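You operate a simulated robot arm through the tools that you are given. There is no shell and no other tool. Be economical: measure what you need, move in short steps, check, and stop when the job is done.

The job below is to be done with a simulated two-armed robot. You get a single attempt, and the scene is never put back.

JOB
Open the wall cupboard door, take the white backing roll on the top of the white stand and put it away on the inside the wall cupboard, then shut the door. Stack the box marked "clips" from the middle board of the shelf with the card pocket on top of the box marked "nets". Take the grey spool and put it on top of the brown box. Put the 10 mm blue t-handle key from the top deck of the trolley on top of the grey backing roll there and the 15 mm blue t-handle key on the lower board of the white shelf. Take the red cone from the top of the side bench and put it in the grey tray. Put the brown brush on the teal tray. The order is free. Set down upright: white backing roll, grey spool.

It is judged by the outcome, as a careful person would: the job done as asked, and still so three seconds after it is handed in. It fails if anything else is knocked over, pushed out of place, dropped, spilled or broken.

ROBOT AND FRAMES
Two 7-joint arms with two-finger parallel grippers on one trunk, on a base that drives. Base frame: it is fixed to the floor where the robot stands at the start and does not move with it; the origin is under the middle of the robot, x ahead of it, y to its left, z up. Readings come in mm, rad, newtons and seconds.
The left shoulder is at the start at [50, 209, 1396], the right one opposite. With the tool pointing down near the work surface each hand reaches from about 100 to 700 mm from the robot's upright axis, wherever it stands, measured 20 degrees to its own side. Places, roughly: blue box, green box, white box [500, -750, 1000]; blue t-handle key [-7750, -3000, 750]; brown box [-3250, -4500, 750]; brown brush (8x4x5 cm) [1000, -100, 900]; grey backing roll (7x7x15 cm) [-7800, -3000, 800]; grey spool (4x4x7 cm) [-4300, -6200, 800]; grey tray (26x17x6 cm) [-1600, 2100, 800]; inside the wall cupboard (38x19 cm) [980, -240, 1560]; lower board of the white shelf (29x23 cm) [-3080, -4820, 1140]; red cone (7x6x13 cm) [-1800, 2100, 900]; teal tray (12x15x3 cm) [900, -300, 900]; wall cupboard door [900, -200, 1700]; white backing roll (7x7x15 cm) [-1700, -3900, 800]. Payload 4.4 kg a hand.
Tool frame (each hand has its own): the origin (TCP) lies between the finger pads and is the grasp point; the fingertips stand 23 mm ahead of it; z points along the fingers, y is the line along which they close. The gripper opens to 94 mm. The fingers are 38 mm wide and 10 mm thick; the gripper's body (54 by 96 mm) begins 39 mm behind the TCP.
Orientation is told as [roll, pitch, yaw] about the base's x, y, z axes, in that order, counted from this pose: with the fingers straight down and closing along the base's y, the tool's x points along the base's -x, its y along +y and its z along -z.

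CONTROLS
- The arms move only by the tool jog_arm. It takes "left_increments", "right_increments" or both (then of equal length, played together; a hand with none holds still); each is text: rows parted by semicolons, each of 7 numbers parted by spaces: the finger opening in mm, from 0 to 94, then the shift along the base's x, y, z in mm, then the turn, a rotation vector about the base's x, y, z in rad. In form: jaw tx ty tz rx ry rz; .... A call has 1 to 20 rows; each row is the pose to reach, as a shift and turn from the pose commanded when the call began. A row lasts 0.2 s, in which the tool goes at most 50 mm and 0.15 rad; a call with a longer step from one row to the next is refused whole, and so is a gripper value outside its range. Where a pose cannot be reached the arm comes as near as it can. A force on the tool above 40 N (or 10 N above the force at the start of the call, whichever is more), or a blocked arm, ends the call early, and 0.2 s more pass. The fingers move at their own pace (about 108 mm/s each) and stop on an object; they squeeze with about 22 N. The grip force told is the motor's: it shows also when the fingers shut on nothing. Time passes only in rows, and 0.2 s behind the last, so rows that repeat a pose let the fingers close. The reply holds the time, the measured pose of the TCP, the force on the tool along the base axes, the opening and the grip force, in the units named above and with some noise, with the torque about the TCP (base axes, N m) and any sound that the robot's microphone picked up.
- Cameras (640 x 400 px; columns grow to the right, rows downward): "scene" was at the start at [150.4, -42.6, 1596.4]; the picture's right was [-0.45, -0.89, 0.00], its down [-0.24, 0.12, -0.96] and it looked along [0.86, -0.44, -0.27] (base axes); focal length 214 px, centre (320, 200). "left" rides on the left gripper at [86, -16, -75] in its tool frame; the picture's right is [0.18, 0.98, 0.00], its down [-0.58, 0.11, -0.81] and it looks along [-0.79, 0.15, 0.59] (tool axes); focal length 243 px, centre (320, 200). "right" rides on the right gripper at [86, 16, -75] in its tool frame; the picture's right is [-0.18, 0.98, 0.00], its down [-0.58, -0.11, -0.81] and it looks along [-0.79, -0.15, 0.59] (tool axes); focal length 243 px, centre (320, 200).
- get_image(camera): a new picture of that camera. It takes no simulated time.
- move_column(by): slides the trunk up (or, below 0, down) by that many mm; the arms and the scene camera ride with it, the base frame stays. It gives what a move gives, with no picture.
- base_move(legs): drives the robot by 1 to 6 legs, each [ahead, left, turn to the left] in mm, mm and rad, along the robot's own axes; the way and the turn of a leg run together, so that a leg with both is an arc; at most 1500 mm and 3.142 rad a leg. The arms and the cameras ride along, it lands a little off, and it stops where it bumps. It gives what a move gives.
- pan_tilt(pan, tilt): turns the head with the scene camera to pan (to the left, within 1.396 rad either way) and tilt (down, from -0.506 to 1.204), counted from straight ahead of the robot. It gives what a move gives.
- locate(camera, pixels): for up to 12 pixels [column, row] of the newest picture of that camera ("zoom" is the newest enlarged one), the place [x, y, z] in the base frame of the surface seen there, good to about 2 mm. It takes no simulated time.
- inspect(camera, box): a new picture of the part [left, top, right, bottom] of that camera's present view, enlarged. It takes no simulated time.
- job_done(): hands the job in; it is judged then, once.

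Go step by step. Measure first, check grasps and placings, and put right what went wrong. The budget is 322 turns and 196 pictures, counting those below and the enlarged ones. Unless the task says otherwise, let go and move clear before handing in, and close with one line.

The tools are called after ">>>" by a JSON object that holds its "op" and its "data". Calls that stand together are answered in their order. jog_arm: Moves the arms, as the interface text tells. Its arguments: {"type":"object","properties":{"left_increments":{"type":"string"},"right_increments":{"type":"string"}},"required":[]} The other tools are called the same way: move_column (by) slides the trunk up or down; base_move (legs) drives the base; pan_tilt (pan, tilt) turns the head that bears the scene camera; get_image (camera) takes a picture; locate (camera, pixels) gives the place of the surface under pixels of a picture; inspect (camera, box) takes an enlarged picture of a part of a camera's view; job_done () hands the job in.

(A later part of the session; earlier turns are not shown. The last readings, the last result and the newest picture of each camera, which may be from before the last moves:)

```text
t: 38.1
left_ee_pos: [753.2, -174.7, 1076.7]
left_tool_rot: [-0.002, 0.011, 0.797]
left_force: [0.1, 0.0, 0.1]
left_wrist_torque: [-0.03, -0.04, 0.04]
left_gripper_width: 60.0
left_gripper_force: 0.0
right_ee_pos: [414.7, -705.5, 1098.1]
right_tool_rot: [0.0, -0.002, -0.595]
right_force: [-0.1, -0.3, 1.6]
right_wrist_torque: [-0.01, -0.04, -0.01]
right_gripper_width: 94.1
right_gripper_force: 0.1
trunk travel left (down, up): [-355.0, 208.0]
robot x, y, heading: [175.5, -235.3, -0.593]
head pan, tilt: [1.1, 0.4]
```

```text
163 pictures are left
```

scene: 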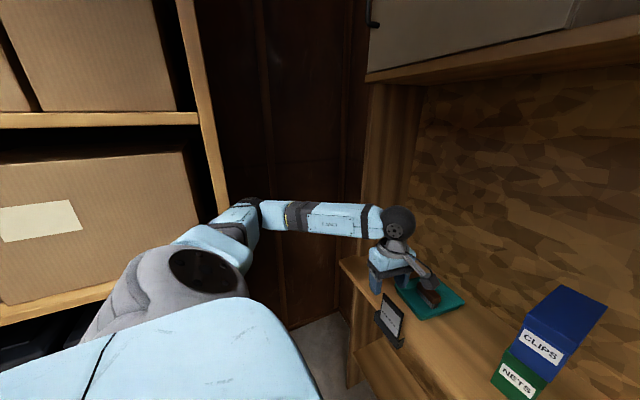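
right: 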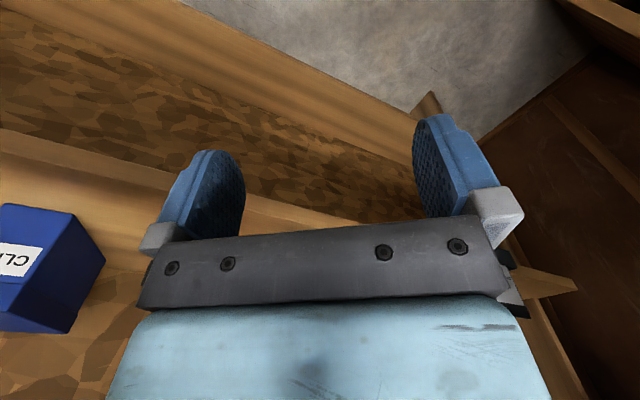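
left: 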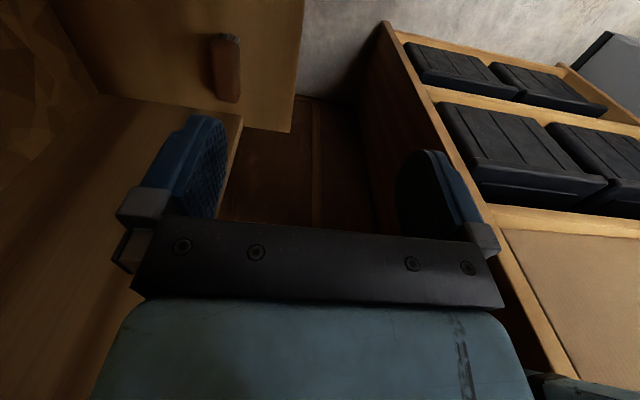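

The brush lies in the tray and the stack is fine. Next the door: back the base off (~80 mm back, 45 right) and raise the trunk.

>>> {"op": "base_move", "data": {"legs": [[-90, -45, 0.01]]}}

>>> {"op": "move_column", "data": {"by": 190}}

>>> {"op": "pan_tilt", "data": {"pan": 0.7, "tilt": 0.1}}

>>> {"op": "get_image", "data": {"camera": "scene"}}

```text
t: 39.3
left_ee_pos: [655.0, -156.0, 1078.3]
left_tool_rot: [0.0, 0.013, 0.806]
left_force: [-0.5, -0.2, 0.2]
left_wrist_torque: [-0.04, 0.02, -0.02]
left_gripper_width: 60.1
left_gripper_force: 0.0
right_ee_pos: [321.4, -690.7, 1097.2]
right_tool_rot: [0.0, 0.0, -0.584]
right_force: [-0.4, 0.1, 1.0]
right_wrist_torque: [-0.01, 0.0, -0.02]
right_gripper_width: 94.0
right_gripper_force: 0.1
trunk travel left (down, up): [-355.0, 208.0]
robot x, y, heading: [83.7, -215.2, -0.588]
head pan, tilt: [1.1, 0.4]
```

```text
t: 41.4
left_ee_pos: [655.5, -156.8, 1267.2]
left_tool_rot: [-0.002, 0.011, 0.808]
left_force: [-0.1, 0.7, 0.5]
left_wrist_torque: [-0.02, -0.01, -0.01]
left_gripper_width: 59.9
left_gripper_force: 0.1
right_ee_pos: [322.1, -690.4, 1285.4]
right_tool_rot: [0.0, 0.0, -0.585]
right_force: [0.6, -0.2, -0.3]
right_wrist_torque: [0.04, 0.0, 0.0]
right_gripper_width: 93.9
right_gripper_force: 0.1
trunk travel left (down, up): [-545.0, 18.0]
robot x, y, heading: [77.5, -219.3, -0.585]
head pan, tilt: [1.1, 0.4]
```

```text
t: 42.2
left_ee_pos: [654.9, -156.9, 1266.0]
left_tool_rot: [0.001, 0.01, 0.807]
left_force: [-0.2, 0.2, 0.1]
left_wrist_torque: [-0.04, 0.03, -0.01]
left_gripper_width: 60.0
left_gripper_force: 0.1
right_ee_pos: [322.6, -691.7, 1286.6]
right_tool_rot: [0.0, -0.001, -0.584]
right_force: [0.5, -0.4, 0.3]
right_wrist_torque: [-0.01, -0.01, 0.03]
right_gripper_width: 94.1
right_gripper_force: 0.0
trunk travel left (down, up): [-545.0, 18.0]
robot x, y, heading: [78.4, -222.9, -0.585]
head pan, tilt: [0.7, 0.099]
```

```text
162 pictures are left
```

scene: 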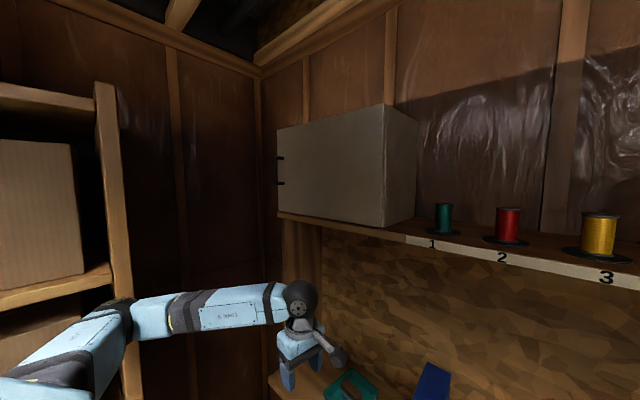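

I'll zoom into the handle for exact coordinates.

>>> {"op": "inspect", "data": {"camera": "scene", "box": [255, 120, 335, 220]}}

>>> {"op": "locate", "data": {"camera": "scene", "pixels": [[278, 131], [278, 210], [384, 107], [382, 226], [413, 220], [279, 157], [279, 184], [278, 170]]}}

```text
4.00 times, centred on (295, 170) of scene
```

zoom: 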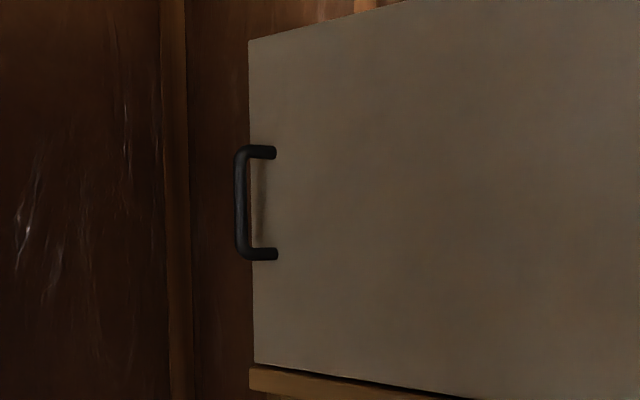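

```text
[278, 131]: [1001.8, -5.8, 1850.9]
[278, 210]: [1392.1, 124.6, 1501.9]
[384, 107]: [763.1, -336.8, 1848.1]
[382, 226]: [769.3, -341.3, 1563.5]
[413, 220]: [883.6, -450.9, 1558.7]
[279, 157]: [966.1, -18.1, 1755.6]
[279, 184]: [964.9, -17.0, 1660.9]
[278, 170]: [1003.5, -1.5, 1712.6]
```

>>> {"op": "locate", "data": {"camera": "zoom", "pixels": [[240, 180], [240, 200], [241, 220], [272, 152], [272, 254], [300, 200], [255, 250], [250, 40]]}}

```text
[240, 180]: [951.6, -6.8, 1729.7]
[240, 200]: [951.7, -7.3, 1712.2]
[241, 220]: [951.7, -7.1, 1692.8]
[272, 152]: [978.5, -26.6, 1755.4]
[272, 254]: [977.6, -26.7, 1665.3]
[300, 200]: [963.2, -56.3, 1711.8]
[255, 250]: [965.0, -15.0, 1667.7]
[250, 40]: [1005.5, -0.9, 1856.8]
```

The handle bar is at [953,-6], z 1667–1755, with n≈802. First I'll yaw the left tool back to face the shelf while rising.

>>> {"op": "jog_arm", "data": {"left_increments": "94 -4 3 23 0 0 -0.14; 94 -8 6 46 0 0 -0.28; 94 -12 8 69 0 0 -0.42; 94 -16 11 92 0 0 -0.56; 94 -20 14 115 0 0 -0.7; 94 -24 17 138 0 0 -0.84; 94 -28 20 161 0 0 -0.98; 94 -32 23 184 0 0 -1.12; 94 -36 25 207 0 0 -1.26; 94 -42 28 230 0 0 -1.392; 94 -42 28 230 0 0 -1.392"}}

```text
t: 44.6
left_ee_pos: [612.0, -127.5, 1495.6]
left_tool_rot: [-0.001, 0.011, -0.587]
left_force: [-0.1, -1.0, -0.2]
left_wrist_torque: [-0.01, 0.0, 0.01]
left_gripper_width: 94.3
left_gripper_force: 0.0
right_ee_pos: [322.1, -690.7, 1287.7]
right_tool_rot: [-0.001, 0.0, -0.585]
right_force: [-0.4, 0.3, -0.4]
right_wrist_torque: [0.01, 0.01, 0.0]
right_gripper_width: 94.1
right_gripper_force: 0.0
trunk travel left (down, up): [-545.0, 18.0]
robot x, y, heading: [79.4, -217.1, -0.583]
head pan, tilt: [0.7, 0.099]
```

>>> {"op": "jog_arm", "data": {"left_increments": "94 24 23 24 -0.077 -0.116 0; 94 48 45 48 -0.153 -0.232 0; 94 73 68 72 -0.23 -0.347 0; 94 97 91 96 -0.307 -0.463 0; 94 121 113 119 -0.383 -0.579 0; 94 145 136 143 -0.46 -0.695 0; 94 169 159 167 -0.537 -0.811 0; 94 193 181 191 -0.613 -0.926 0; 94 217 204 215 -0.69 -1.042 0; 94 217 204 215 -0.69 -1.042 0"}}

>>> {"op": "get_image", "data": {"camera": "scene"}}

>>> {"op": "get_image", "data": {"camera": "left"}}

```text
t: 46.8
left_ee_pos: [828.7, 75.5, 1709.4]
left_tool_rot: [0.004, -1.238, -0.589]
left_force: [-0.9, -1.1, -0.3]
left_wrist_torque: [0.05, -0.01, -0.01]
left_gripper_width: 93.9
left_gripper_force: 0.1
right_ee_pos: [321.7, -691.6, 1285.7]
right_tool_rot: [0.0, -0.001, -0.585]
right_force: [0.1, -0.9, -0.1]
right_wrist_torque: [0.02, 0.0, -0.02]
right_gripper_width: 94.0
right_gripper_force: 0.2
trunk travel left (down, up): [-545.0, 18.0]
robot x, y, heading: [80.0, -220.2, -0.586]
head pan, tilt: [0.7, 0.099]
```

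```text
160 pictures are left
```

scene: 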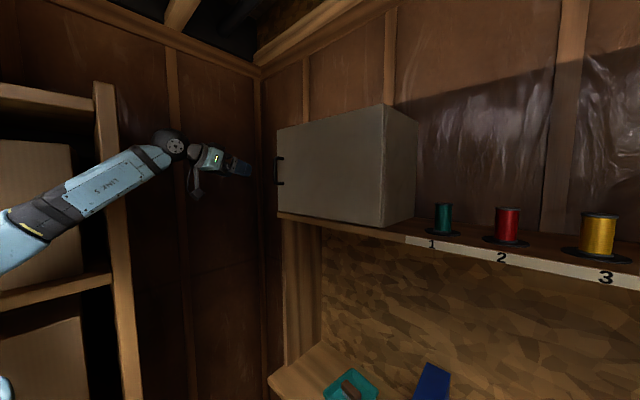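

```text
159 pictures are left
```

left: 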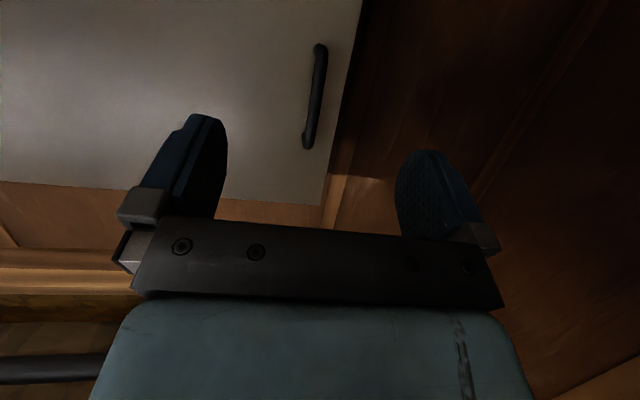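

The handle is between the fingers (315,95 in the left view). Advancing 148 mm along the shelf normal.

>>> {"op": "jog_arm", "data": {"left_increments": "94 37 -24 0 0 0 0; 94 73 -48 0 0 0 0; 94 103 -68 0 0 0 0; 94 123 -82 0 0 0 0; 94 123 -82 0 0 0 0"}}

>>> {"op": "get_image", "data": {"camera": "left"}}

>>> {"op": "inspect", "data": {"camera": "scene", "box": [180, 110, 340, 210]}}

```text
t: 48.0
left_ee_pos: [951.8, -6.0, 1711.9]
left_tool_rot: [0.003, -1.239, -0.588]
left_force: [0.2, 0.4, 0.6]
left_wrist_torque: [-0.02, -0.05, 0.0]
left_gripper_width: 93.9
left_gripper_force: 0.0
right_ee_pos: [322.8, -690.7, 1287.2]
right_tool_rot: [0.002, 0.0, -0.585]
right_force: [-0.2, -0.4, -0.2]
right_wrist_torque: [-0.03, -0.02, 0.01]
right_gripper_width: 93.9
right_gripper_force: 0.0
trunk travel left (down, up): [-545.0, 18.0]
robot x, y, heading: [77.4, -218.2, -0.584]
head pan, tilt: [0.7, 0.099]
```

```text
158 pictures are left
```

left: 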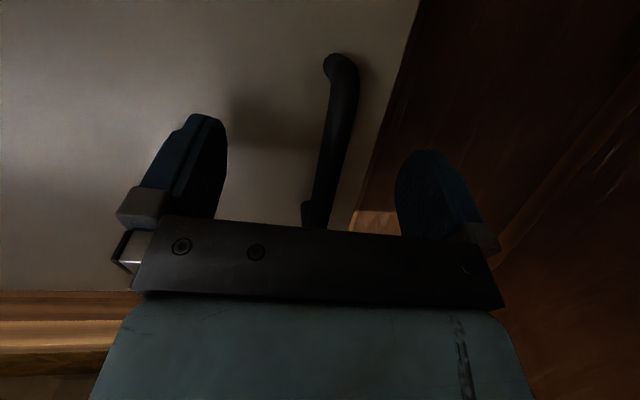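

```text
4.00 times, centred on (260, 160) of scene
```

zoom: 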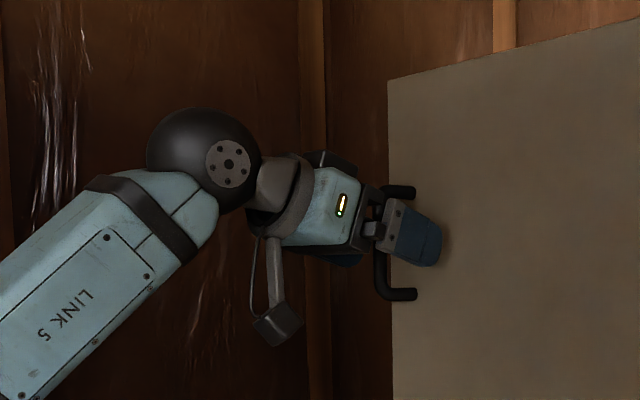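

The bar is between the fingers. I'll close on it and check the grip.

>>> {"op": "jog_arm", "data": {"left_increments": "0 0 0 0 0 0 0; 0 0 0 0 0 0 0; 0 0 0 0 0 0 0"}}

>>> {"op": "jog_arm", "data": {"left_increments": "0 -17 8 0 0 0 0.05; 0 -34 17 0 0 0 0.1; 0 -52 23 0 0 0 0.15; 0 -70 30 0 0 0 0.2; 0 -107 39 0 0 0 0.3; 0 -145 45 0 0 0 0.4"}}

>>> {"op": "get_image", "data": {"camera": "scene"}}

```text
t: 48.8
left_ee_pos: [951.3, 0.6, 1710.5]
left_tool_rot: [-0.002, -1.239, -0.581]
left_force: [3.8, 9.1, 4.2]
left_wrist_torque: [0.26, -0.29, -0.15]
left_gripper_width: 11.8
left_gripper_force: 44.7
right_ee_pos: [323.4, -689.0, 1288.4]
right_tool_rot: [-0.002, 0.002, -0.582]
right_force: [-0.6, 0.5, -0.9]
right_wrist_torque: [0.0, 0.0, 0.01]
right_gripper_width: 94.0
right_gripper_force: 0.1
trunk travel left (down, up): [-545.0, 18.0]
robot x, y, heading: [80.2, -215.4, -0.581]
head pan, tilt: [0.7, 0.099]
```

```text
t: 50.2
left_ee_pos: [805.5, 48.6, 1711.4]
left_tool_rot: [-0.012, -1.241, -0.169]
left_force: [3.4, 27.1, 10.3]
left_wrist_torque: [1.06, -0.48, -0.03]
left_gripper_width: 11.8
left_gripper_force: 44.8
right_ee_pos: [320.7, -684.8, 1289.5]
right_tool_rot: [-0.005, -0.002, -0.584]
right_force: [0.0, 0.1, 1.2]
right_wrist_torque: [-0.02, -0.02, 0.0]
right_gripper_width: 93.7
right_gripper_force: 0.0
trunk travel left (down, up): [-545.0, 18.0]
robot x, y, heading: [80.2, -220.9, -0.58]
head pan, tilt: [0.7, 0.099]
```

```text
156 pictures are left
```

scene: 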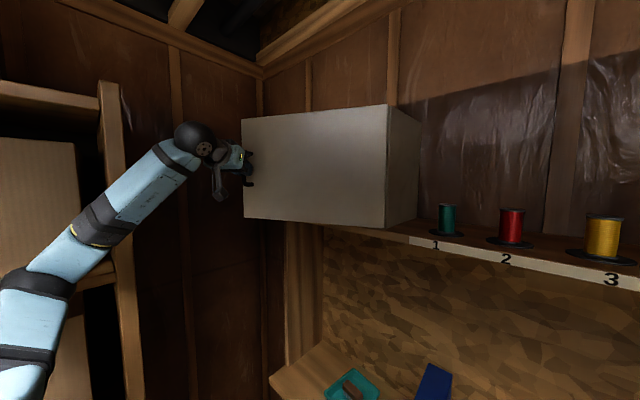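

The door is coming open (angle ≈0.4 rad); the sideways pull of 27 N says the path should lie ~8 mm further out. Continuing to 0.8 rad with that correction.

>>> {"op": "jog_arm", "data": {"left_increments": "0 0 7 0 0 0 0; 0 -38 11 0 0 0 0.1; 0 -76 9 0 0 0 0.2; 0 -114 4 0 0 0 0.3; 0 -151 -6 0 0 0 0.4"}}

>>> {"op": "get_image", "data": {"camera": "scene"}}

```text
t: 51.3
left_ee_pos: [689.9, 42.6, 1705.1]
left_tool_rot: [0.008, -1.224, 0.141]
left_force: [-2.5, 13.7, 11.3]
left_wrist_torque: [-0.22, 0.94, -0.08]
left_gripper_width: 11.8
left_gripper_force: 44.9
left hand out of reach, approached as far as the arm can: row 5
right_ee_pos: [322.7, -688.3, 1285.9]
right_tool_rot: [-0.001, -0.002, -0.583]
right_force: [0.7, 0.6, -0.2]
right_wrist_torque: [0.02, 0.04, 0.05]
right_gripper_width: 94.4
right_gripper_force: 0.1
trunk travel left (down, up): [-545.0, 18.0]
robot x, y, heading: [77.6, -218.6, -0.585]
head pan, tilt: [0.7, 0.099]
stopped in row 5 (left hand): the force on the tool passed its limit at 142 N (the readings are from after the stop); the commanded pose is now the measured one
```

```text
155 pictures are left
```

scene: 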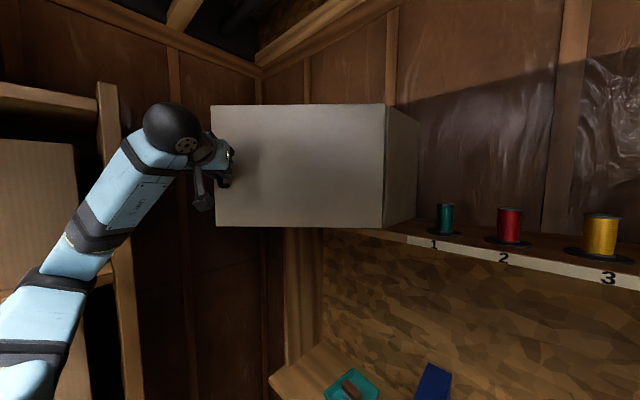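

The door is ~0.72 rad open; the arm reached its limit. I'll release the handle and back out along the tool axis.

>>> {"op": "jog_arm", "data": {"left_increments": "60 0 0 0 0 0 0; 60 0 0 0 0 0 0; 60 -20 -3 7 0 0 0; 60 -40 -5 14 0 0 0; 60 -60 -8 20 0 0 0"}}

>>> {"op": "get_image", "data": {"camera": "scene"}}

```text
t: 52.7
left_ee_pos: [688.5, -5.9, 1618.8]
left_tool_rot: [0.388, -0.93, -0.204]
left_force: [-0.7, 0.4, 0.1]
left_wrist_torque: [-0.04, -0.01, -0.04]
left_gripper_width: 59.9
left_gripper_force: 0.1
right_ee_pos: [319.4, -689.0, 1287.8]
right_tool_rot: [0.001, -0.002, -0.584]
right_force: [-1.0, -0.2, 0.4]
right_wrist_torque: [-0.03, -0.04, 0.0]
right_gripper_width: 93.9
right_gripper_force: 0.2
trunk travel left (down, up): [-545.0, 18.0]
robot x, y, heading: [82.0, -220.0, -0.582]
head pan, tilt: [0.7, 0.099]
stopped in row 5 (left hand): the arm was blocked; the commanded pose is now the measured one
```

```text
154 pictures are left
```

scene: 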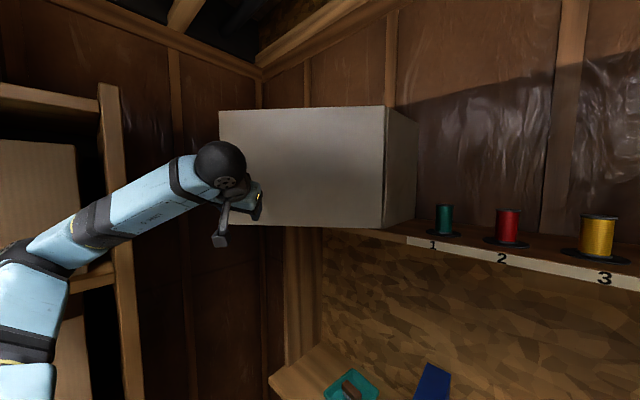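

The arm ran into a joint limit while backing; the hand is now off the handle at z 1619. I'll pull it away from the door (back and down) and look.

>>> {"op": "jog_arm", "data": {"left_increments": "60 -25 17 -10 0 0 0; 60 -50 33 -20 0 0 0; 60 -75 50 -40 0 0 0; 60 -90 60 -70 0 0 0; 60 -100 66 -100 0 0 0"}}

>>> {"op": "get_image", "data": {"camera": "scene"}}

```text
t: 54.1
left_ee_pos: [618.7, 76.9, 1612.1]
left_tool_rot: [0.179, -1.143, -0.026]
left_force: [1.1, -0.4, -0.5]
left_wrist_torque: [-0.02, 0.05, 0.01]
left_gripper_width: 60.2
left_gripper_force: 0.0
left hand out of reach, approached as far as the arm can: row 1, 2, 3, 4, 5
right_ee_pos: [324.1, -692.5, 1285.7]
right_tool_rot: [0.0, 0.003, -0.586]
right_force: [0.2, -0.7, -1.2]
right_wrist_torque: [-0.03, 0.0, 0.02]
right_gripper_width: 94.2
right_gripper_force: 0.0
trunk travel left (down, up): [-545.0, 18.0]
robot x, y, heading: [80.9, -216.0, -0.587]
head pan, tilt: [0.7, 0.099]
stopped in row 5 (left hand): the arm was blocked; the commanded pose is now the measured one
```

```text
153 pictures are left
```

scene: 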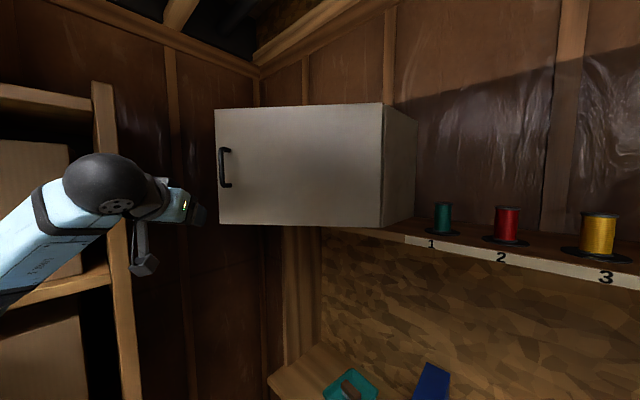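

The hand is free of the door, but the arm is pinned near the side shelf. I'll back the base away.

>>> {"op": "base_move", "data": {"legs": [[-60, -100, 0]]}}

>>> {"op": "get_image", "data": {"camera": "scene"}}

>>> {"op": "locate", "data": {"camera": "scene", "pixels": [[100, 180], [50, 250]]}}

```text
t: 55.7
left_ee_pos: [511.8, 28.3, 1611.8]
left_tool_rot: [0.169, -1.141, -0.024]
left_force: [0.3, -0.7, 0.3]
left_wrist_torque: [0.02, 0.0, -0.02]
left_gripper_width: 60.4
left_gripper_force: 0.0
right_ee_pos: [216.9, -740.2, 1286.0]
right_tool_rot: [-0.002, 0.002, -0.585]
right_force: [-1.1, 0.0, -0.6]
right_wrist_torque: [0.03, -0.02, 0.01]
right_gripper_width: 94.0
right_gripper_force: 0.1
trunk travel left (down, up): [-545.0, 18.0]
robot x, y, heading: [-27.1, -271.9, -0.59]
head pan, tilt: [0.7, 0.099]
```

```text
152 pictures are left
```

scene: 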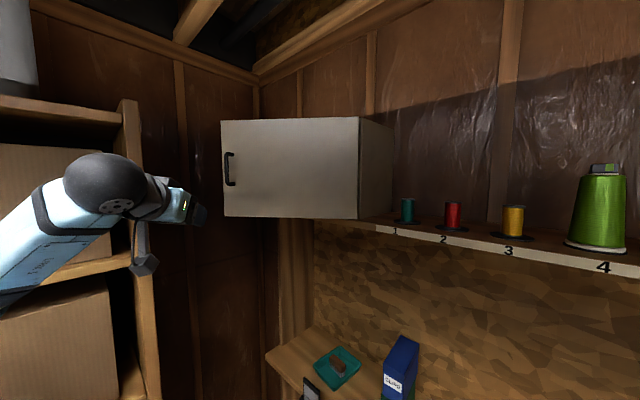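

```text
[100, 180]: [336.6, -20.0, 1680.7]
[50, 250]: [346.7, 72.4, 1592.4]
```

Clear now. I'll measure the door's free edge and angle.

>>> {"op": "locate", "data": {"camera": "scene", "pixels": [[223, 125], [225, 210], [226, 170], [357, 118], [357, 215], [290, 170]]}}

```text
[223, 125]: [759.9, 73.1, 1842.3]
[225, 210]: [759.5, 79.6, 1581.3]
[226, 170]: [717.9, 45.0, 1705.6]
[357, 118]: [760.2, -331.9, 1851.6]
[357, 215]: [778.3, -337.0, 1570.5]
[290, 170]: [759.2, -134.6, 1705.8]
```

The door now lies along x≈760 with its free edge at y≈80. I'll turn the left hand (fingers shut) to face the shelf and stage it left of the edge.

>>> {"op": "jog_arm", "data": {"left_increments": "0 30 22 5 0 0 -0.12; 0 60 44 10 0 0 -0.25; 0 90 66 15 0 0 -0.38; 0 120 88 20 0 0 -0.5; 0 150 110 25 0 0 -0.63; 0 178 132 28 0 0 -0.746; 0 178 132 28 0 0 -0.746"}}

>>> {"op": "get_image", "data": {"camera": "scene"}}

```text
t: 57.3
left_ee_pos: [660.4, 70.2, 1644.6]
left_tool_rot: [0.163, -1.136, -0.702]
left_force: [0.4, -0.2, -0.7]
left_wrist_torque: [0.0, -0.01, 0.0]
left_gripper_width: 0.0
left_gripper_force: 22.6
left hand out of reach, approached as far as the arm can: row 5, 6, 7
right_ee_pos: [222.7, -743.4, 1284.3]
right_tool_rot: [-0.001, 0.008, -0.586]
right_force: [0.8, -0.9, 0.3]
right_wrist_torque: [0.01, 0.06, -0.02]
right_gripper_width: 93.9
right_gripper_force: 0.1
trunk travel left (down, up): [-545.0, 18.0]
robot x, y, heading: [-24.7, -270.8, -0.59]
head pan, tilt: [0.7, 0.099]
```

```text
151 pictures are left
```

scene: 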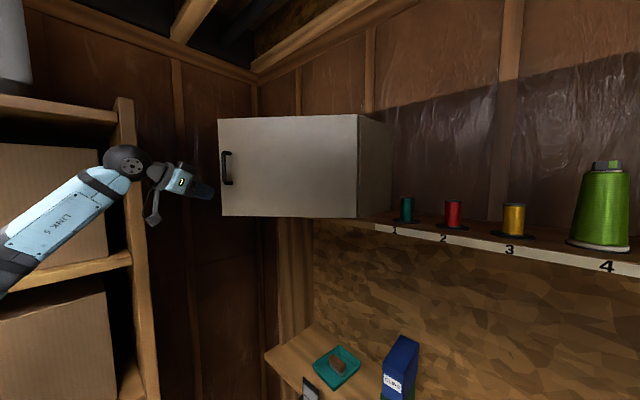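

Out of reach there; I'll bring the base left 110 mm.

>>> {"op": "base_move", "data": {"legs": [[10, 110, 0]]}}

>>> {"op": "get_image", "data": {"camera": "scene"}}

```text
t: 58.9
left_ee_pos: [719.3, 157.5, 1649.1]
left_tool_rot: [0.172, -1.144, -0.707]
left_force: [-0.7, -1.0, 0.7]
left_wrist_torque: [-0.01, 0.03, 0.01]
left_gripper_width: 0.1
left_gripper_force: 22.2
right_ee_pos: [284.3, -656.4, 1285.5]
right_tool_rot: [-0.001, 0.002, -0.587]
right_force: [0.3, 0.0, -0.1]
right_wrist_torque: [0.01, 0.02, 0.01]
right_gripper_width: 93.9
right_gripper_force: 0.1
trunk travel left (down, up): [-545.0, 18.0]
robot x, y, heading: [40.2, -183.2, -0.587]
head pan, tilt: [0.7, 0.099]
```

```text
150 pictures are left
```

scene: 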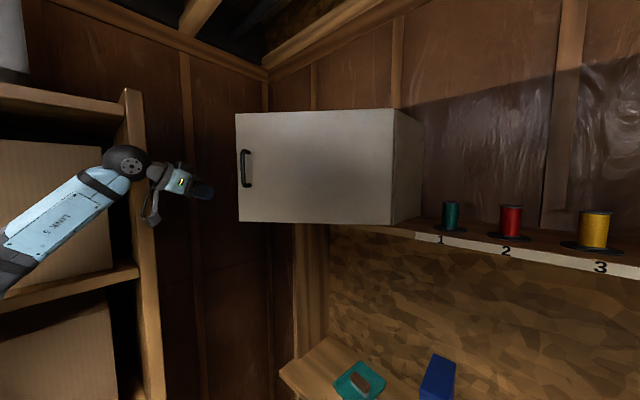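

>>> {"op": "jog_arm", "data": {"left_increments": "0 0 0 0 0 0 0; 0 0 0 0 0 0 0"}}

```text
t: 59.5
left_ee_pos: [719.7, 158.3, 1649.2]
left_tool_rot: [0.169, -1.146, -0.708]
left_force: [-0.8, -0.2, -0.5]
left_wrist_torque: [-0.01, 0.0, -0.01]
left_gripper_width: 0.0
left_gripper_force: 22.2
right_ee_pos: [283.9, -656.6, 1286.8]
right_tool_rot: [0.0, 0.002, -0.586]
right_force: [0.4, 0.1, -0.6]
right_wrist_torque: [0.0, -0.01, 0.01]
right_gripper_width: 94.1
right_gripper_force: 0.1
trunk travel left (down, up): [-545.0, 18.0]
robot x, y, heading: [43.1, -187.1, -0.584]
head pan, tilt: [0.7, 0.099]
```

>>> {"op": "jog_arm", "data": {"left_increments": "0 28 -18 0 0 0 0; 0 56 -36 0 0 0 0; 0 84 -55 0 0 0 0; 0 84 -55 0 0 0 0"}}

>>> {"op": "inspect", "data": {"camera": "scene", "box": [100, 90, 300, 240]}}

```text
t: 60.5
left_ee_pos: [805.1, 102.7, 1651.3]
left_tool_rot: [0.17, -1.147, -0.707]
left_force: [0.4, -0.5, -0.3]
left_wrist_torque: [-0.02, -0.01, 0.0]
left_gripper_width: 0.0
left_gripper_force: 21.8
right_ee_pos: [282.5, -656.9, 1285.0]
right_tool_rot: [0.0, 0.0, -0.585]
right_force: [0.7, 0.0, 0.0]
right_wrist_torque: [0.03, 0.0, -0.02]
right_gripper_width: 94.1
right_gripper_force: 0.0
trunk travel left (down, up): [-545.0, 18.0]
robot x, y, heading: [41.6, -187.6, -0.582]
head pan, tilt: [0.7, 0.099]
```

```text
2.67 times, centred on (200, 165) of scene
```

zoom: 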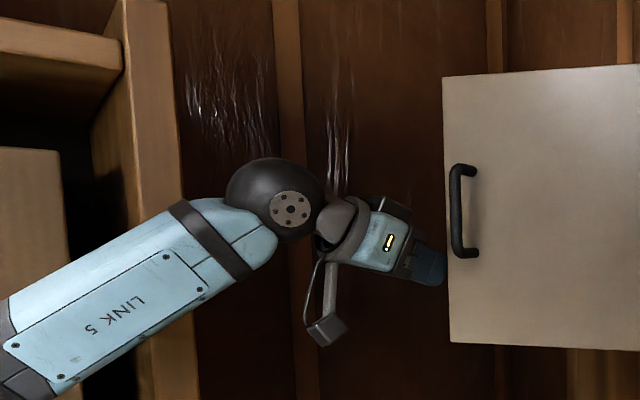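

The fingertips are behind the free edge. Sweep to the right to push the door open.

>>> {"op": "jog_arm", "data": {"left_increments": "0 -22 -30 0 0 0 0; 0 -45 -62 0 0 0 0; 0 -63 -104 0 0 0 0; 0 -80 -146 0 0 0 0; 0 -95 -188 0 0 0 0"}}

>>> {"op": "get_image", "data": {"camera": "scene"}}

```text
t: 60.8
left_ee_pos: [795.3, 103.7, 1651.8]
left_tool_rot: [0.166, -1.151, -0.675]
left_force: [1.8, 8.1, -1.0]
left_wrist_torque: [0.0, 0.08, 0.16]
left_gripper_width: 0.0
left_gripper_force: 21.9
right_ee_pos: [285.6, -654.2, 1287.2]
right_tool_rot: [0.0, -0.001, -0.584]
right_force: [-0.6, -0.3, 0.3]
right_wrist_torque: [0.01, -0.02, 0.03]
right_gripper_width: 94.1
right_gripper_force: 0.0
trunk travel left (down, up): [-545.0, 18.0]
robot x, y, heading: [45.9, -184.9, -0.588]
head pan, tilt: [0.7, 0.099]
stopped in row 1 (left hand): the force on the tool passed its limit at 87 N (the readings are from after the stop); the commanded pose is now the measured one
```

```text
148 pictures are left
```

scene: 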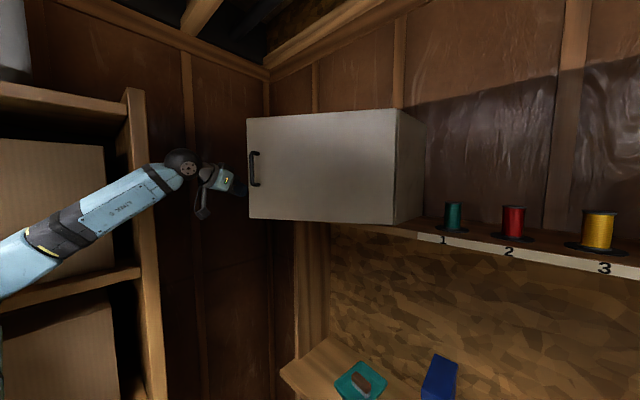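

The fingertip hit the door's edge and nudged it slightly closed. I'll measure the edge again.

>>> {"op": "locate", "data": {"camera": "scene", "pixels": [[249, 125], [250, 205], [393, 112], [393, 218], [300, 170]]}}

>>> {"op": "get_image", "data": {"camera": "left"}}

```text
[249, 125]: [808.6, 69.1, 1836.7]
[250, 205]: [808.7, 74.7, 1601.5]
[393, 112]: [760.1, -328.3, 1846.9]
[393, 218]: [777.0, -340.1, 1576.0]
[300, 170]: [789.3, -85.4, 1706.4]
```

```text
147 pictures are left
```

left: 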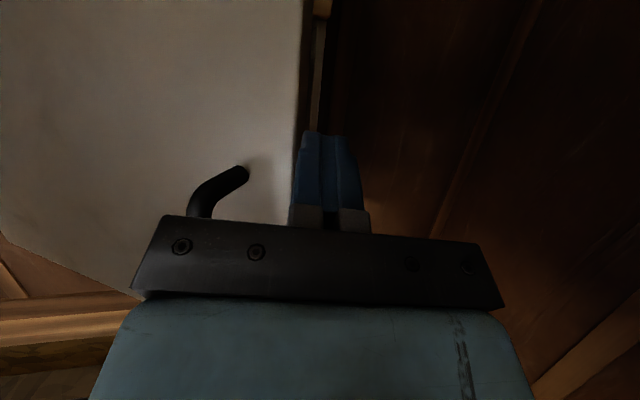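

The gripper body caught on the handle side. I need to go further left so the body clears the edge, then deeper. Shift the base left 50 mm first.

>>> {"op": "base_move", "data": {"legs": [[0, 55, 0]]}}

>>> {"op": "jog_arm", "data": {"left_increments": "0 38 -25 0 0 0 0; 0 75 -50 0 0 0 0; 0 113 -75 0 0 0 0; 0 121 -80 0 0 0 0; 0 121 -80 0 0 0 0"}}

>>> {"op": "get_image", "data": {"camera": "left"}}

>>> {"op": "get_image", "data": {"camera": "scene"}}

```text
t: 61.8
left_ee_pos: [797.2, 102.4, 1655.9]
left_tool_rot: [0.191, -1.136, -0.69]
left_force: [0.0, 1.2, -0.4]
left_wrist_torque: [0.01, 0.04, 0.02]
left_gripper_width: 0.0
left_gripper_force: 21.9
right_ee_pos: [289.2, -650.8, 1285.0]
right_tool_rot: [0.012, 0.001, -0.58]
right_force: [0.1, 0.2, 0.8]
right_wrist_torque: [-0.01, -0.02, 0.02]
right_gripper_width: 93.8
right_gripper_force: 0.1
trunk travel left (down, up): [-545.0, 18.0]
robot x, y, heading: [51.8, -170.2, -0.583]
head pan, tilt: [0.7, 0.099]
stopped in leg 1: the force on the tool passed its limit at 47 N (the readings are from after the stop); the commanded pose is now the measured one
```

```text
t: 62.4
left_ee_pos: [863.2, 87.0, 1657.7]
left_tool_rot: [0.195, -1.13, -0.645]
left_force: [5.3, 9.5, 9.0]
left_wrist_torque: [-0.2, -0.11, 0.32]
left_gripper_width: 0.0
left_gripper_force: 21.5
right_ee_pos: [291.9, -643.3, 1284.6]
right_tool_rot: [0.011, -0.002, -0.566]
right_force: [1.2, -0.5, -0.3]
right_wrist_torque: [0.03, 0.1, 0.02]
right_gripper_width: 93.9
right_gripper_force: 0.0
trunk travel left (down, up): [-545.0, 18.0]
robot x, y, heading: [48.0, -172.3, -0.572]
head pan, tilt: [0.7, 0.099]
stopped in row 3 (left hand): the force on the tool passed its limit at 84 N (the readings are from after the stop); the commanded pose is now the measured one
```

```text
146 pictures are left
```

left: 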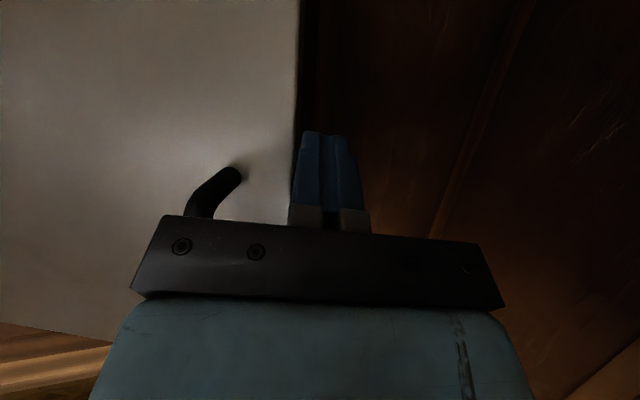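

```text
145 pictures are left
```

scene: 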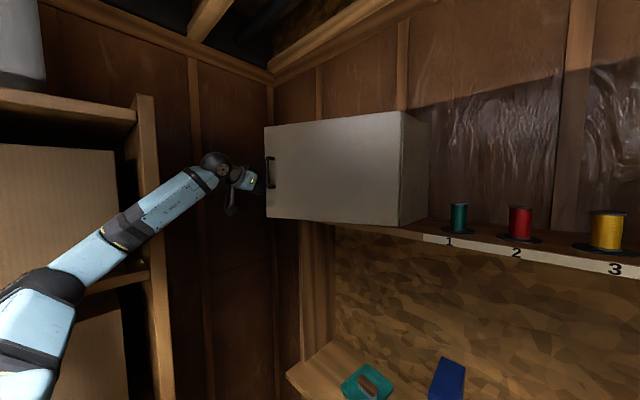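

The forearm is leaning on the side shelf's upright, so this approach is too tight. I'll back straight out, and then re-grip the handle from further back.

>>> {"op": "base_move", "data": {"legs": [[-110, 0, 0]]}}

>>> {"op": "get_image", "data": {"camera": "scene"}}

```text
t: 63.0
left_ee_pos: [864.0, 86.8, 1658.2]
left_tool_rot: [0.193, -1.13, -0.637]
left_force: [-0.8, -0.3, -0.8]
left_wrist_torque: [0.02, 0.01, 0.0]
left_gripper_width: 0.0
left_gripper_force: 22.0
right_ee_pos: [290.9, -644.5, 1284.5]
right_tool_rot: [0.011, -0.002, -0.568]
right_force: [-0.5, 0.0, 0.2]
right_wrist_torque: [0.0, 0.01, 0.01]
right_gripper_width: 94.2
right_gripper_force: 0.1
trunk travel left (down, up): [-545.0, 18.0]
robot x, y, heading: [46.4, -171.1, -0.568]
head pan, tilt: [0.7, 0.099]
stopped in leg 1: the robot was blocked; the commanded pose is now the measured one
```

```text
144 pictures are left
```

scene: 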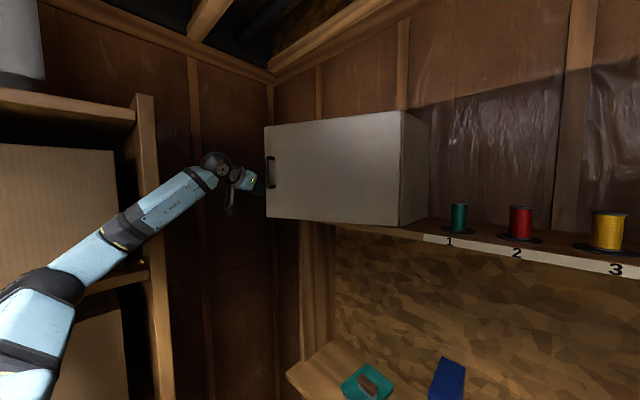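

Blocked going back; I'll look at the elbow and what's around it.

>>> {"op": "pan_tilt", "data": {"pan": 1.3, "tilt": 0.45}}

>>> {"op": "get_image", "data": {"camera": "scene"}}

```text
t: 64.0
left_ee_pos: [863.2, 86.6, 1656.0]
left_tool_rot: [0.193, -1.128, -0.639]
left_force: [0.5, 0.7, 0.4]
left_wrist_torque: [0.0, -0.01, 0.03]
left_gripper_width: 0.0
left_gripper_force: 22.3
right_ee_pos: [290.9, -645.7, 1284.8]
right_tool_rot: [0.011, -0.003, -0.567]
right_force: [0.2, 0.0, 0.3]
right_wrist_torque: [-0.03, -0.01, -0.02]
right_gripper_width: 94.1
right_gripper_force: 0.0
trunk travel left (down, up): [-545.0, 18.0]
robot x, y, heading: [50.3, -170.6, -0.567]
head pan, tilt: [1.3, 0.45]
```

```text
143 pictures are left
```

scene: 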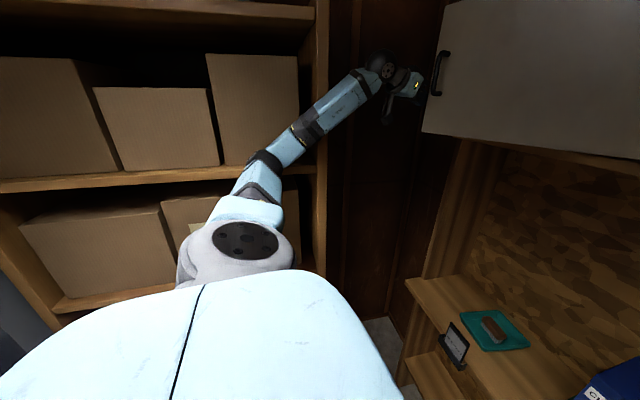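

>>> {"op": "locate", "data": {"camera": "scene", "pixels": [[265, 155], [255, 185], [310, 120], [230, 180], [150, 178], [320, 90], [355, 90], [300, 280], [180, 230], [100, 230]]}}

>>> {"op": "inspect", "data": {"camera": "scene", "box": [180, 40, 460, 290]}}

```text
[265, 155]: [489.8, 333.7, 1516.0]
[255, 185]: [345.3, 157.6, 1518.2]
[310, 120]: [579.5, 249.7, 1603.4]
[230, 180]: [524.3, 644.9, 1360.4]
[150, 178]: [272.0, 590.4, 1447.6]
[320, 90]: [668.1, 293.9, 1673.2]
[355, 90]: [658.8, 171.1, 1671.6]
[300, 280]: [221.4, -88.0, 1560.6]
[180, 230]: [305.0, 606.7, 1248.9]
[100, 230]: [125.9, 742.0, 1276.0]
```

```text
1.60 times, centred on (320, 165) of scene
```

zoom: 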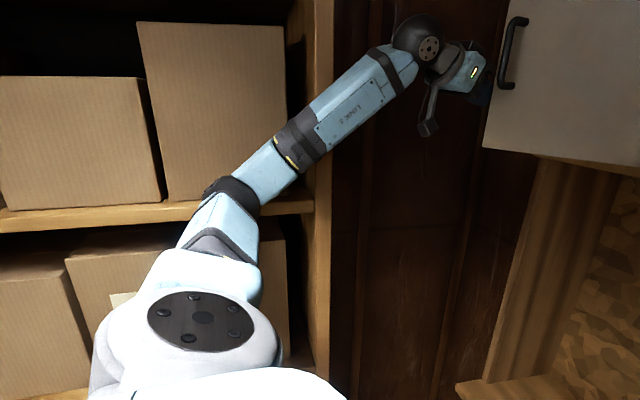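

The elbow is touching the side shelf. Lowering the trunk 200 mm takes the hand below the door and handle so the base can slide right freely.

>>> {"op": "move_column", "data": {"by": -200}}

>>> {"op": "get_image", "data": {"camera": "scene"}}

```text
t: 66.2
left_ee_pos: [875.0, 97.5, 1448.5]
left_tool_rot: [0.168, -1.127, -0.62]
left_force: [0.5, 0.7, 0.1]
left_wrist_torque: [-0.03, -0.01, 0.02]
left_gripper_width: 0.1
left_gripper_force: 22.3
right_ee_pos: [298.4, -637.2, 1086.0]
right_tool_rot: [0.002, 0.0, -0.568]
right_force: [0.3, -0.7, 0.4]
right_wrist_torque: [-0.02, -0.01, -0.02]
right_gripper_width: 93.8
right_gripper_force: 0.1
trunk travel left (down, up): [-345.0, 218.0]
robot x, y, heading: [49.6, -171.5, -0.572]
head pan, tilt: [1.3, 0.45]
```

```text
141 pictures are left
```

scene: 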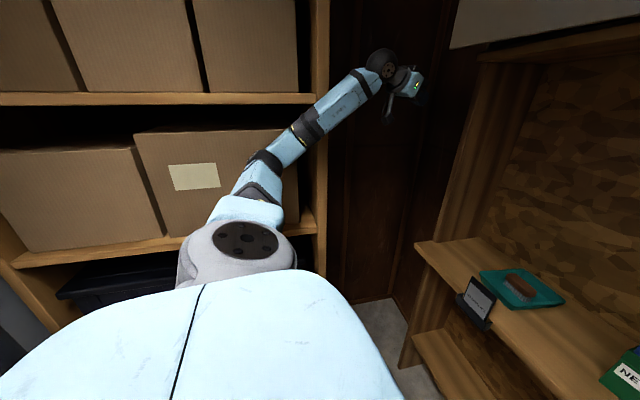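

The tilt has gone and the hand is clear below. Now slide the base right and back.

>>> {"op": "base_move", "data": {"legs": [[-20, -130, 0], [-60, 0, 0]]}}

>>> {"op": "pan_tilt", "data": {"pan": 0.7, "tilt": 0.0}}

>>> {"op": "get_image", "data": {"camera": "scene"}}

```text
t: 68.6
left_ee_pos: [738.0, 26.5, 1449.6]
left_tool_rot: [0.169, -1.127, -0.624]
left_force: [-0.8, 0.5, 0.3]
left_wrist_torque: [-0.02, 0.01, 0.0]
left_gripper_width: 0.0
left_gripper_force: 21.5
right_ee_pos: [159.8, -705.3, 1088.3]
right_tool_rot: [0.002, 0.0, -0.571]
right_force: [-0.1, -0.1, -0.6]
right_wrist_torque: [-0.04, -0.04, -0.01]
right_gripper_width: 94.2
right_gripper_force: 0.1
trunk travel left (down, up): [-345.0, 218.0]
robot x, y, heading: [-90.0, -236.1, -0.577]
head pan, tilt: [1.3, 0.45]
```

```text
t: 69.6
left_ee_pos: [737.5, 25.9, 1449.2]
left_tool_rot: [0.17, -1.129, -0.623]
left_force: [0.3, -0.3, -0.6]
left_wrist_torque: [-0.01, -0.01, -0.04]
left_gripper_width: 0.0
left_gripper_force: 22.2
right_ee_pos: [158.9, -705.7, 1086.3]
right_tool_rot: [0.001, 0.001, -0.573]
right_force: [0.3, -0.2, -0.2]
right_wrist_torque: [-0.01, 0.04, -0.01]
right_gripper_width: 93.9
right_gripper_force: 0.1
trunk travel left (down, up): [-345.0, 218.0]
robot x, y, heading: [-91.7, -239.8, -0.572]
head pan, tilt: [0.7, 0.0]
```

```text
140 pictures are left
```

scene: 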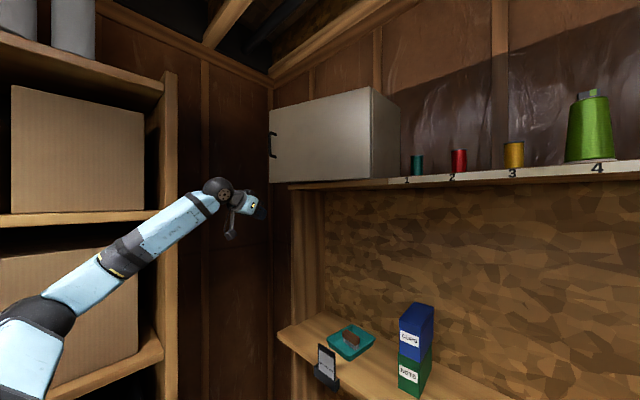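

I'm free now. Measure the door and handle.

>>> {"op": "inspect", "data": {"camera": "scene", "box": [250, 80, 410, 200]}}

>>> {"op": "locate", "data": {"camera": "zoom", "pixels": [[95, 230], [95, 250], [95, 270], [110, 140], [110, 370], [480, 60], [475, 380], [250, 230]]}}

```text
3.33 times, centred on (330, 140) of scene
```

zoom: 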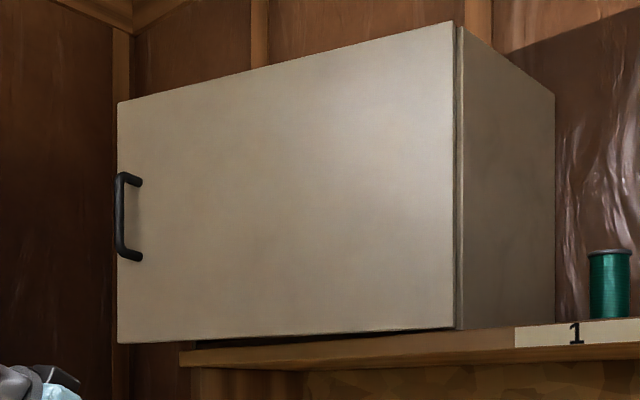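

```text
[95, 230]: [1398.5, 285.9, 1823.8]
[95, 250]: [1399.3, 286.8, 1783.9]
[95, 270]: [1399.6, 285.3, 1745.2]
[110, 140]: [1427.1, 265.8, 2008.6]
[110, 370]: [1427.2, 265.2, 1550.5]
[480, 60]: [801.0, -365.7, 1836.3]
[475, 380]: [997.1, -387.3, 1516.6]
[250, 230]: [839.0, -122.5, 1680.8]
```

>>> {"op": "locate", "data": {"camera": "zoom", "pixels": [[120, 200], [120, 215], [120, 230], [122, 120], [122, 330], [450, 60], [445, 300], [138, 182], [135, 255]]}}

```text
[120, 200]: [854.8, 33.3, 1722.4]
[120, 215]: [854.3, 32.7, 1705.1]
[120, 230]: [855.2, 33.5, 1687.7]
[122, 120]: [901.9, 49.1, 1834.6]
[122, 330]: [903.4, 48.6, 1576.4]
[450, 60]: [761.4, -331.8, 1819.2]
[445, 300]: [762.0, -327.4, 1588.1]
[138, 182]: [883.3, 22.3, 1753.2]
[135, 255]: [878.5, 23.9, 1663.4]
```

The door is at ~0.23 rad with the bar at ≈[856,34]. I'll reposition a little, straighten the hand's orientation, and raise the trunk to re-grip.

>>> {"op": "base_move", "data": {"legs": [[20, 55, -0.01]]}}

>>> {"op": "jog_arm", "data": {"left_increments": "94 0 0 0 -0.083 -0.024 0.114; 94 0 0 0 -0.083 -0.024 0.114"}}

```text
t: 70.8
left_ee_pos: [787.2, 52.8, 1446.8]
left_tool_rot: [0.168, -1.127, -0.634]
left_force: [-0.6, 0.4, 0.1]
left_wrist_torque: [0.04, 0.0, -0.01]
left_gripper_width: 0.1
left_gripper_force: 22.1
right_ee_pos: [201.7, -671.3, 1086.9]
right_tool_rot: [0.002, 0.0, -0.583]
right_force: [-0.3, 0.4, 0.6]
right_wrist_torque: [0.0, 0.01, -0.03]
right_gripper_width: 94.2
right_gripper_force: 0.1
trunk travel left (down, up): [-345.0, 218.0]
robot x, y, heading: [-43.6, -201.6, -0.579]
head pan, tilt: [0.7, 0.0]
```

```text
t: 71.4
left_ee_pos: [788.9, 53.6, 1449.0]
left_tool_rot: [0.016, -1.189, -0.379]
left_force: [0.8, -0.4, 0.0]
left_wrist_torque: [0.0, 0.03, -0.02]
left_gripper_width: 94.2
left_gripper_force: 0.0
right_ee_pos: [201.6, -672.2, 1086.7]
right_tool_rot: [0.0, -0.001, -0.58]
right_force: [-0.2, 0.4, 0.7]
right_wrist_torque: [0.0, 0.02, -0.01]
right_gripper_width: 94.0
right_gripper_force: 0.1
trunk travel left (down, up): [-345.0, 218.0]
robot x, y, heading: [-40.2, -204.8, -0.586]
head pan, tilt: [0.7, 0.0]
```

>>> {"op": "jog_arm", "data": {"left_increments": "94 -22 12 0 0 0 0; 94 -44 24 0 0 0 0; 94 -44 24 0 0 0 0"}}

>>> {"op": "move_column", "data": {"by": 205}}

>>> {"op": "get_image", "data": {"camera": "left"}}

```text
t: 72.2
left_ee_pos: [745.2, 76.9, 1449.0]
left_tool_rot: [0.017, -1.188, -0.379]
left_force: [0.7, 0.0, 0.5]
left_wrist_torque: [0.01, -0.02, 0.01]
left_gripper_width: 94.3
left_gripper_force: 0.0
right_ee_pos: [202.0, -671.9, 1085.6]
right_tool_rot: [0.0, 0.003, -0.582]
right_force: [-0.1, 0.4, -0.2]
right_wrist_torque: [-0.01, -0.01, 0.02]
right_gripper_width: 94.0
right_gripper_force: 0.1
trunk travel left (down, up): [-345.0, 218.0]
robot x, y, heading: [-42.4, -202.6, -0.587]
head pan, tilt: [0.7, 0.0]
```

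```text
t: 74.4
left_ee_pos: [744.9, 76.9, 1655.7]
left_tool_rot: [0.018, -1.189, -0.38]
left_force: [-0.3, 0.0, 0.3]
left_wrist_torque: [-0.01, -0.03, -0.05]
left_gripper_width: 94.1
left_gripper_force: 0.0
right_ee_pos: [201.8, -672.1, 1291.0]
right_tool_rot: [0.002, 0.0, -0.581]
right_force: [0.1, 0.0, 0.7]
right_wrist_torque: [-0.02, 0.03, 0.01]
right_gripper_width: 94.0
right_gripper_force: 0.0
trunk travel left (down, up): [-550.0, 13.0]
robot x, y, heading: [-43.2, -201.5, -0.586]
head pan, tilt: [0.7, 0.0]
```

```text
138 pictures are left
```

left: 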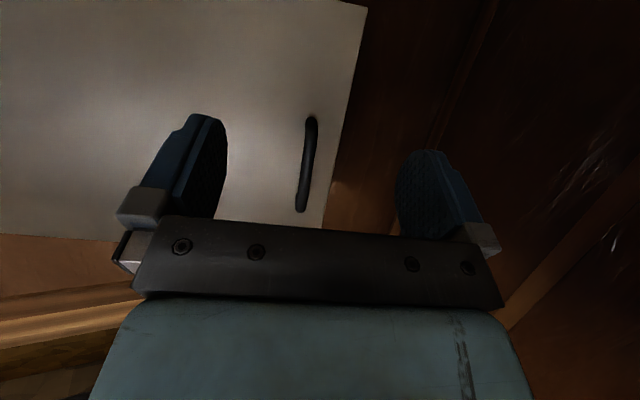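

The handle is centred between the fingers. Raise and advance onto it, then close.

>>> {"op": "jog_arm", "data": {"left_increments": "94 10 -4 25 0 0 0; 94 20 -8 50 0 0 0; 94 55 -20 50 0 0 0; 94 90 -33 50 0 0 0; 94 109 -40 50 0 0 0; 94 109 -40 50 0 0 0; 0 109 -40 50 0 0 0; 0 109 -40 50 0 0 0; 0 109 -40 50 0 0 0; 0 109 -40 50 0 0 0"}}

>>> {"op": "inspect", "data": {"camera": "scene", "box": [180, 80, 420, 230]}}

```text
t: 76.6
left_ee_pos: [853.3, 39.1, 1703.1]
left_tool_rot: [0.008, -1.19, -0.37]
left_force: [3.0, 9.8, 4.1]
left_wrist_torque: [-0.79, 0.03, 0.22]
left_gripper_width: 11.9
left_gripper_force: 44.3
right_ee_pos: [202.4, -669.7, 1292.3]
right_tool_rot: [-0.002, -0.002, -0.582]
right_force: [-0.1, 0.6, 0.0]
right_wrist_torque: [0.0, 0.0, -0.03]
right_gripper_width: 94.1
right_gripper_force: 0.0
trunk travel left (down, up): [-550.0, 13.0]
robot x, y, heading: [-41.2, -203.0, -0.585]
head pan, tilt: [0.7, 0.0]
```

```text
2.67 times, centred on (300, 155) of scene
```

zoom: 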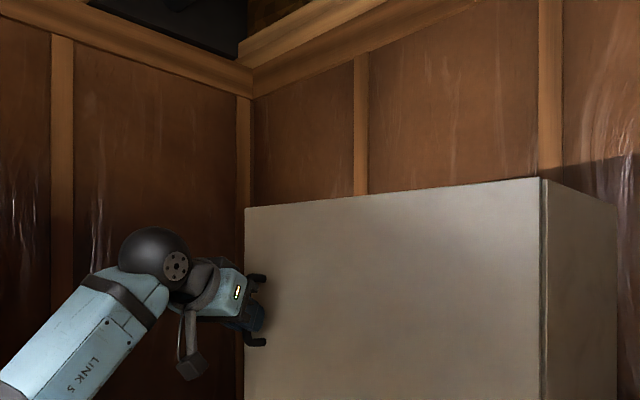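

Gripped. Pull along the arc, hinge at ≈[760,-335].

>>> {"op": "jog_arm", "data": {"left_increments": "0 -38 8 0 0 0 0.09; 0 -76 12 0 0 0 0.18; 0 -114 12 0 0 0 0.27; 0 -153 8 0 0 0 0.36; 0 -190 0 0 0 0 0.45"}}

>>> {"op": "get_image", "data": {"camera": "scene"}}

```text
t: 77.8
left_ee_pos: [663.1, 38.8, 1704.1]
left_tool_rot: [0.017, -1.187, 0.072]
left_force: [-0.9, 2.7, -5.7]
left_wrist_torque: [-1.07, -1.21, -0.05]
left_gripper_width: 11.9
left_gripper_force: 45.3
right_ee_pos: [201.5, -670.8, 1292.0]
right_tool_rot: [0.001, 0.0, -0.582]
right_force: [0.2, -0.3, -0.2]
right_wrist_torque: [0.05, -0.01, 0.02]
right_gripper_width: 93.8
right_gripper_force: 0.0
trunk travel left (down, up): [-550.0, 13.0]
robot x, y, heading: [-41.6, -203.3, -0.582]
head pan, tilt: [0.7, 0.0]
```

```text
136 pictures are left
```

scene: 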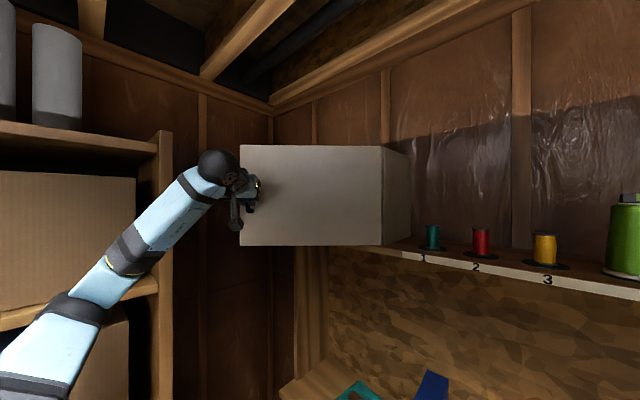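

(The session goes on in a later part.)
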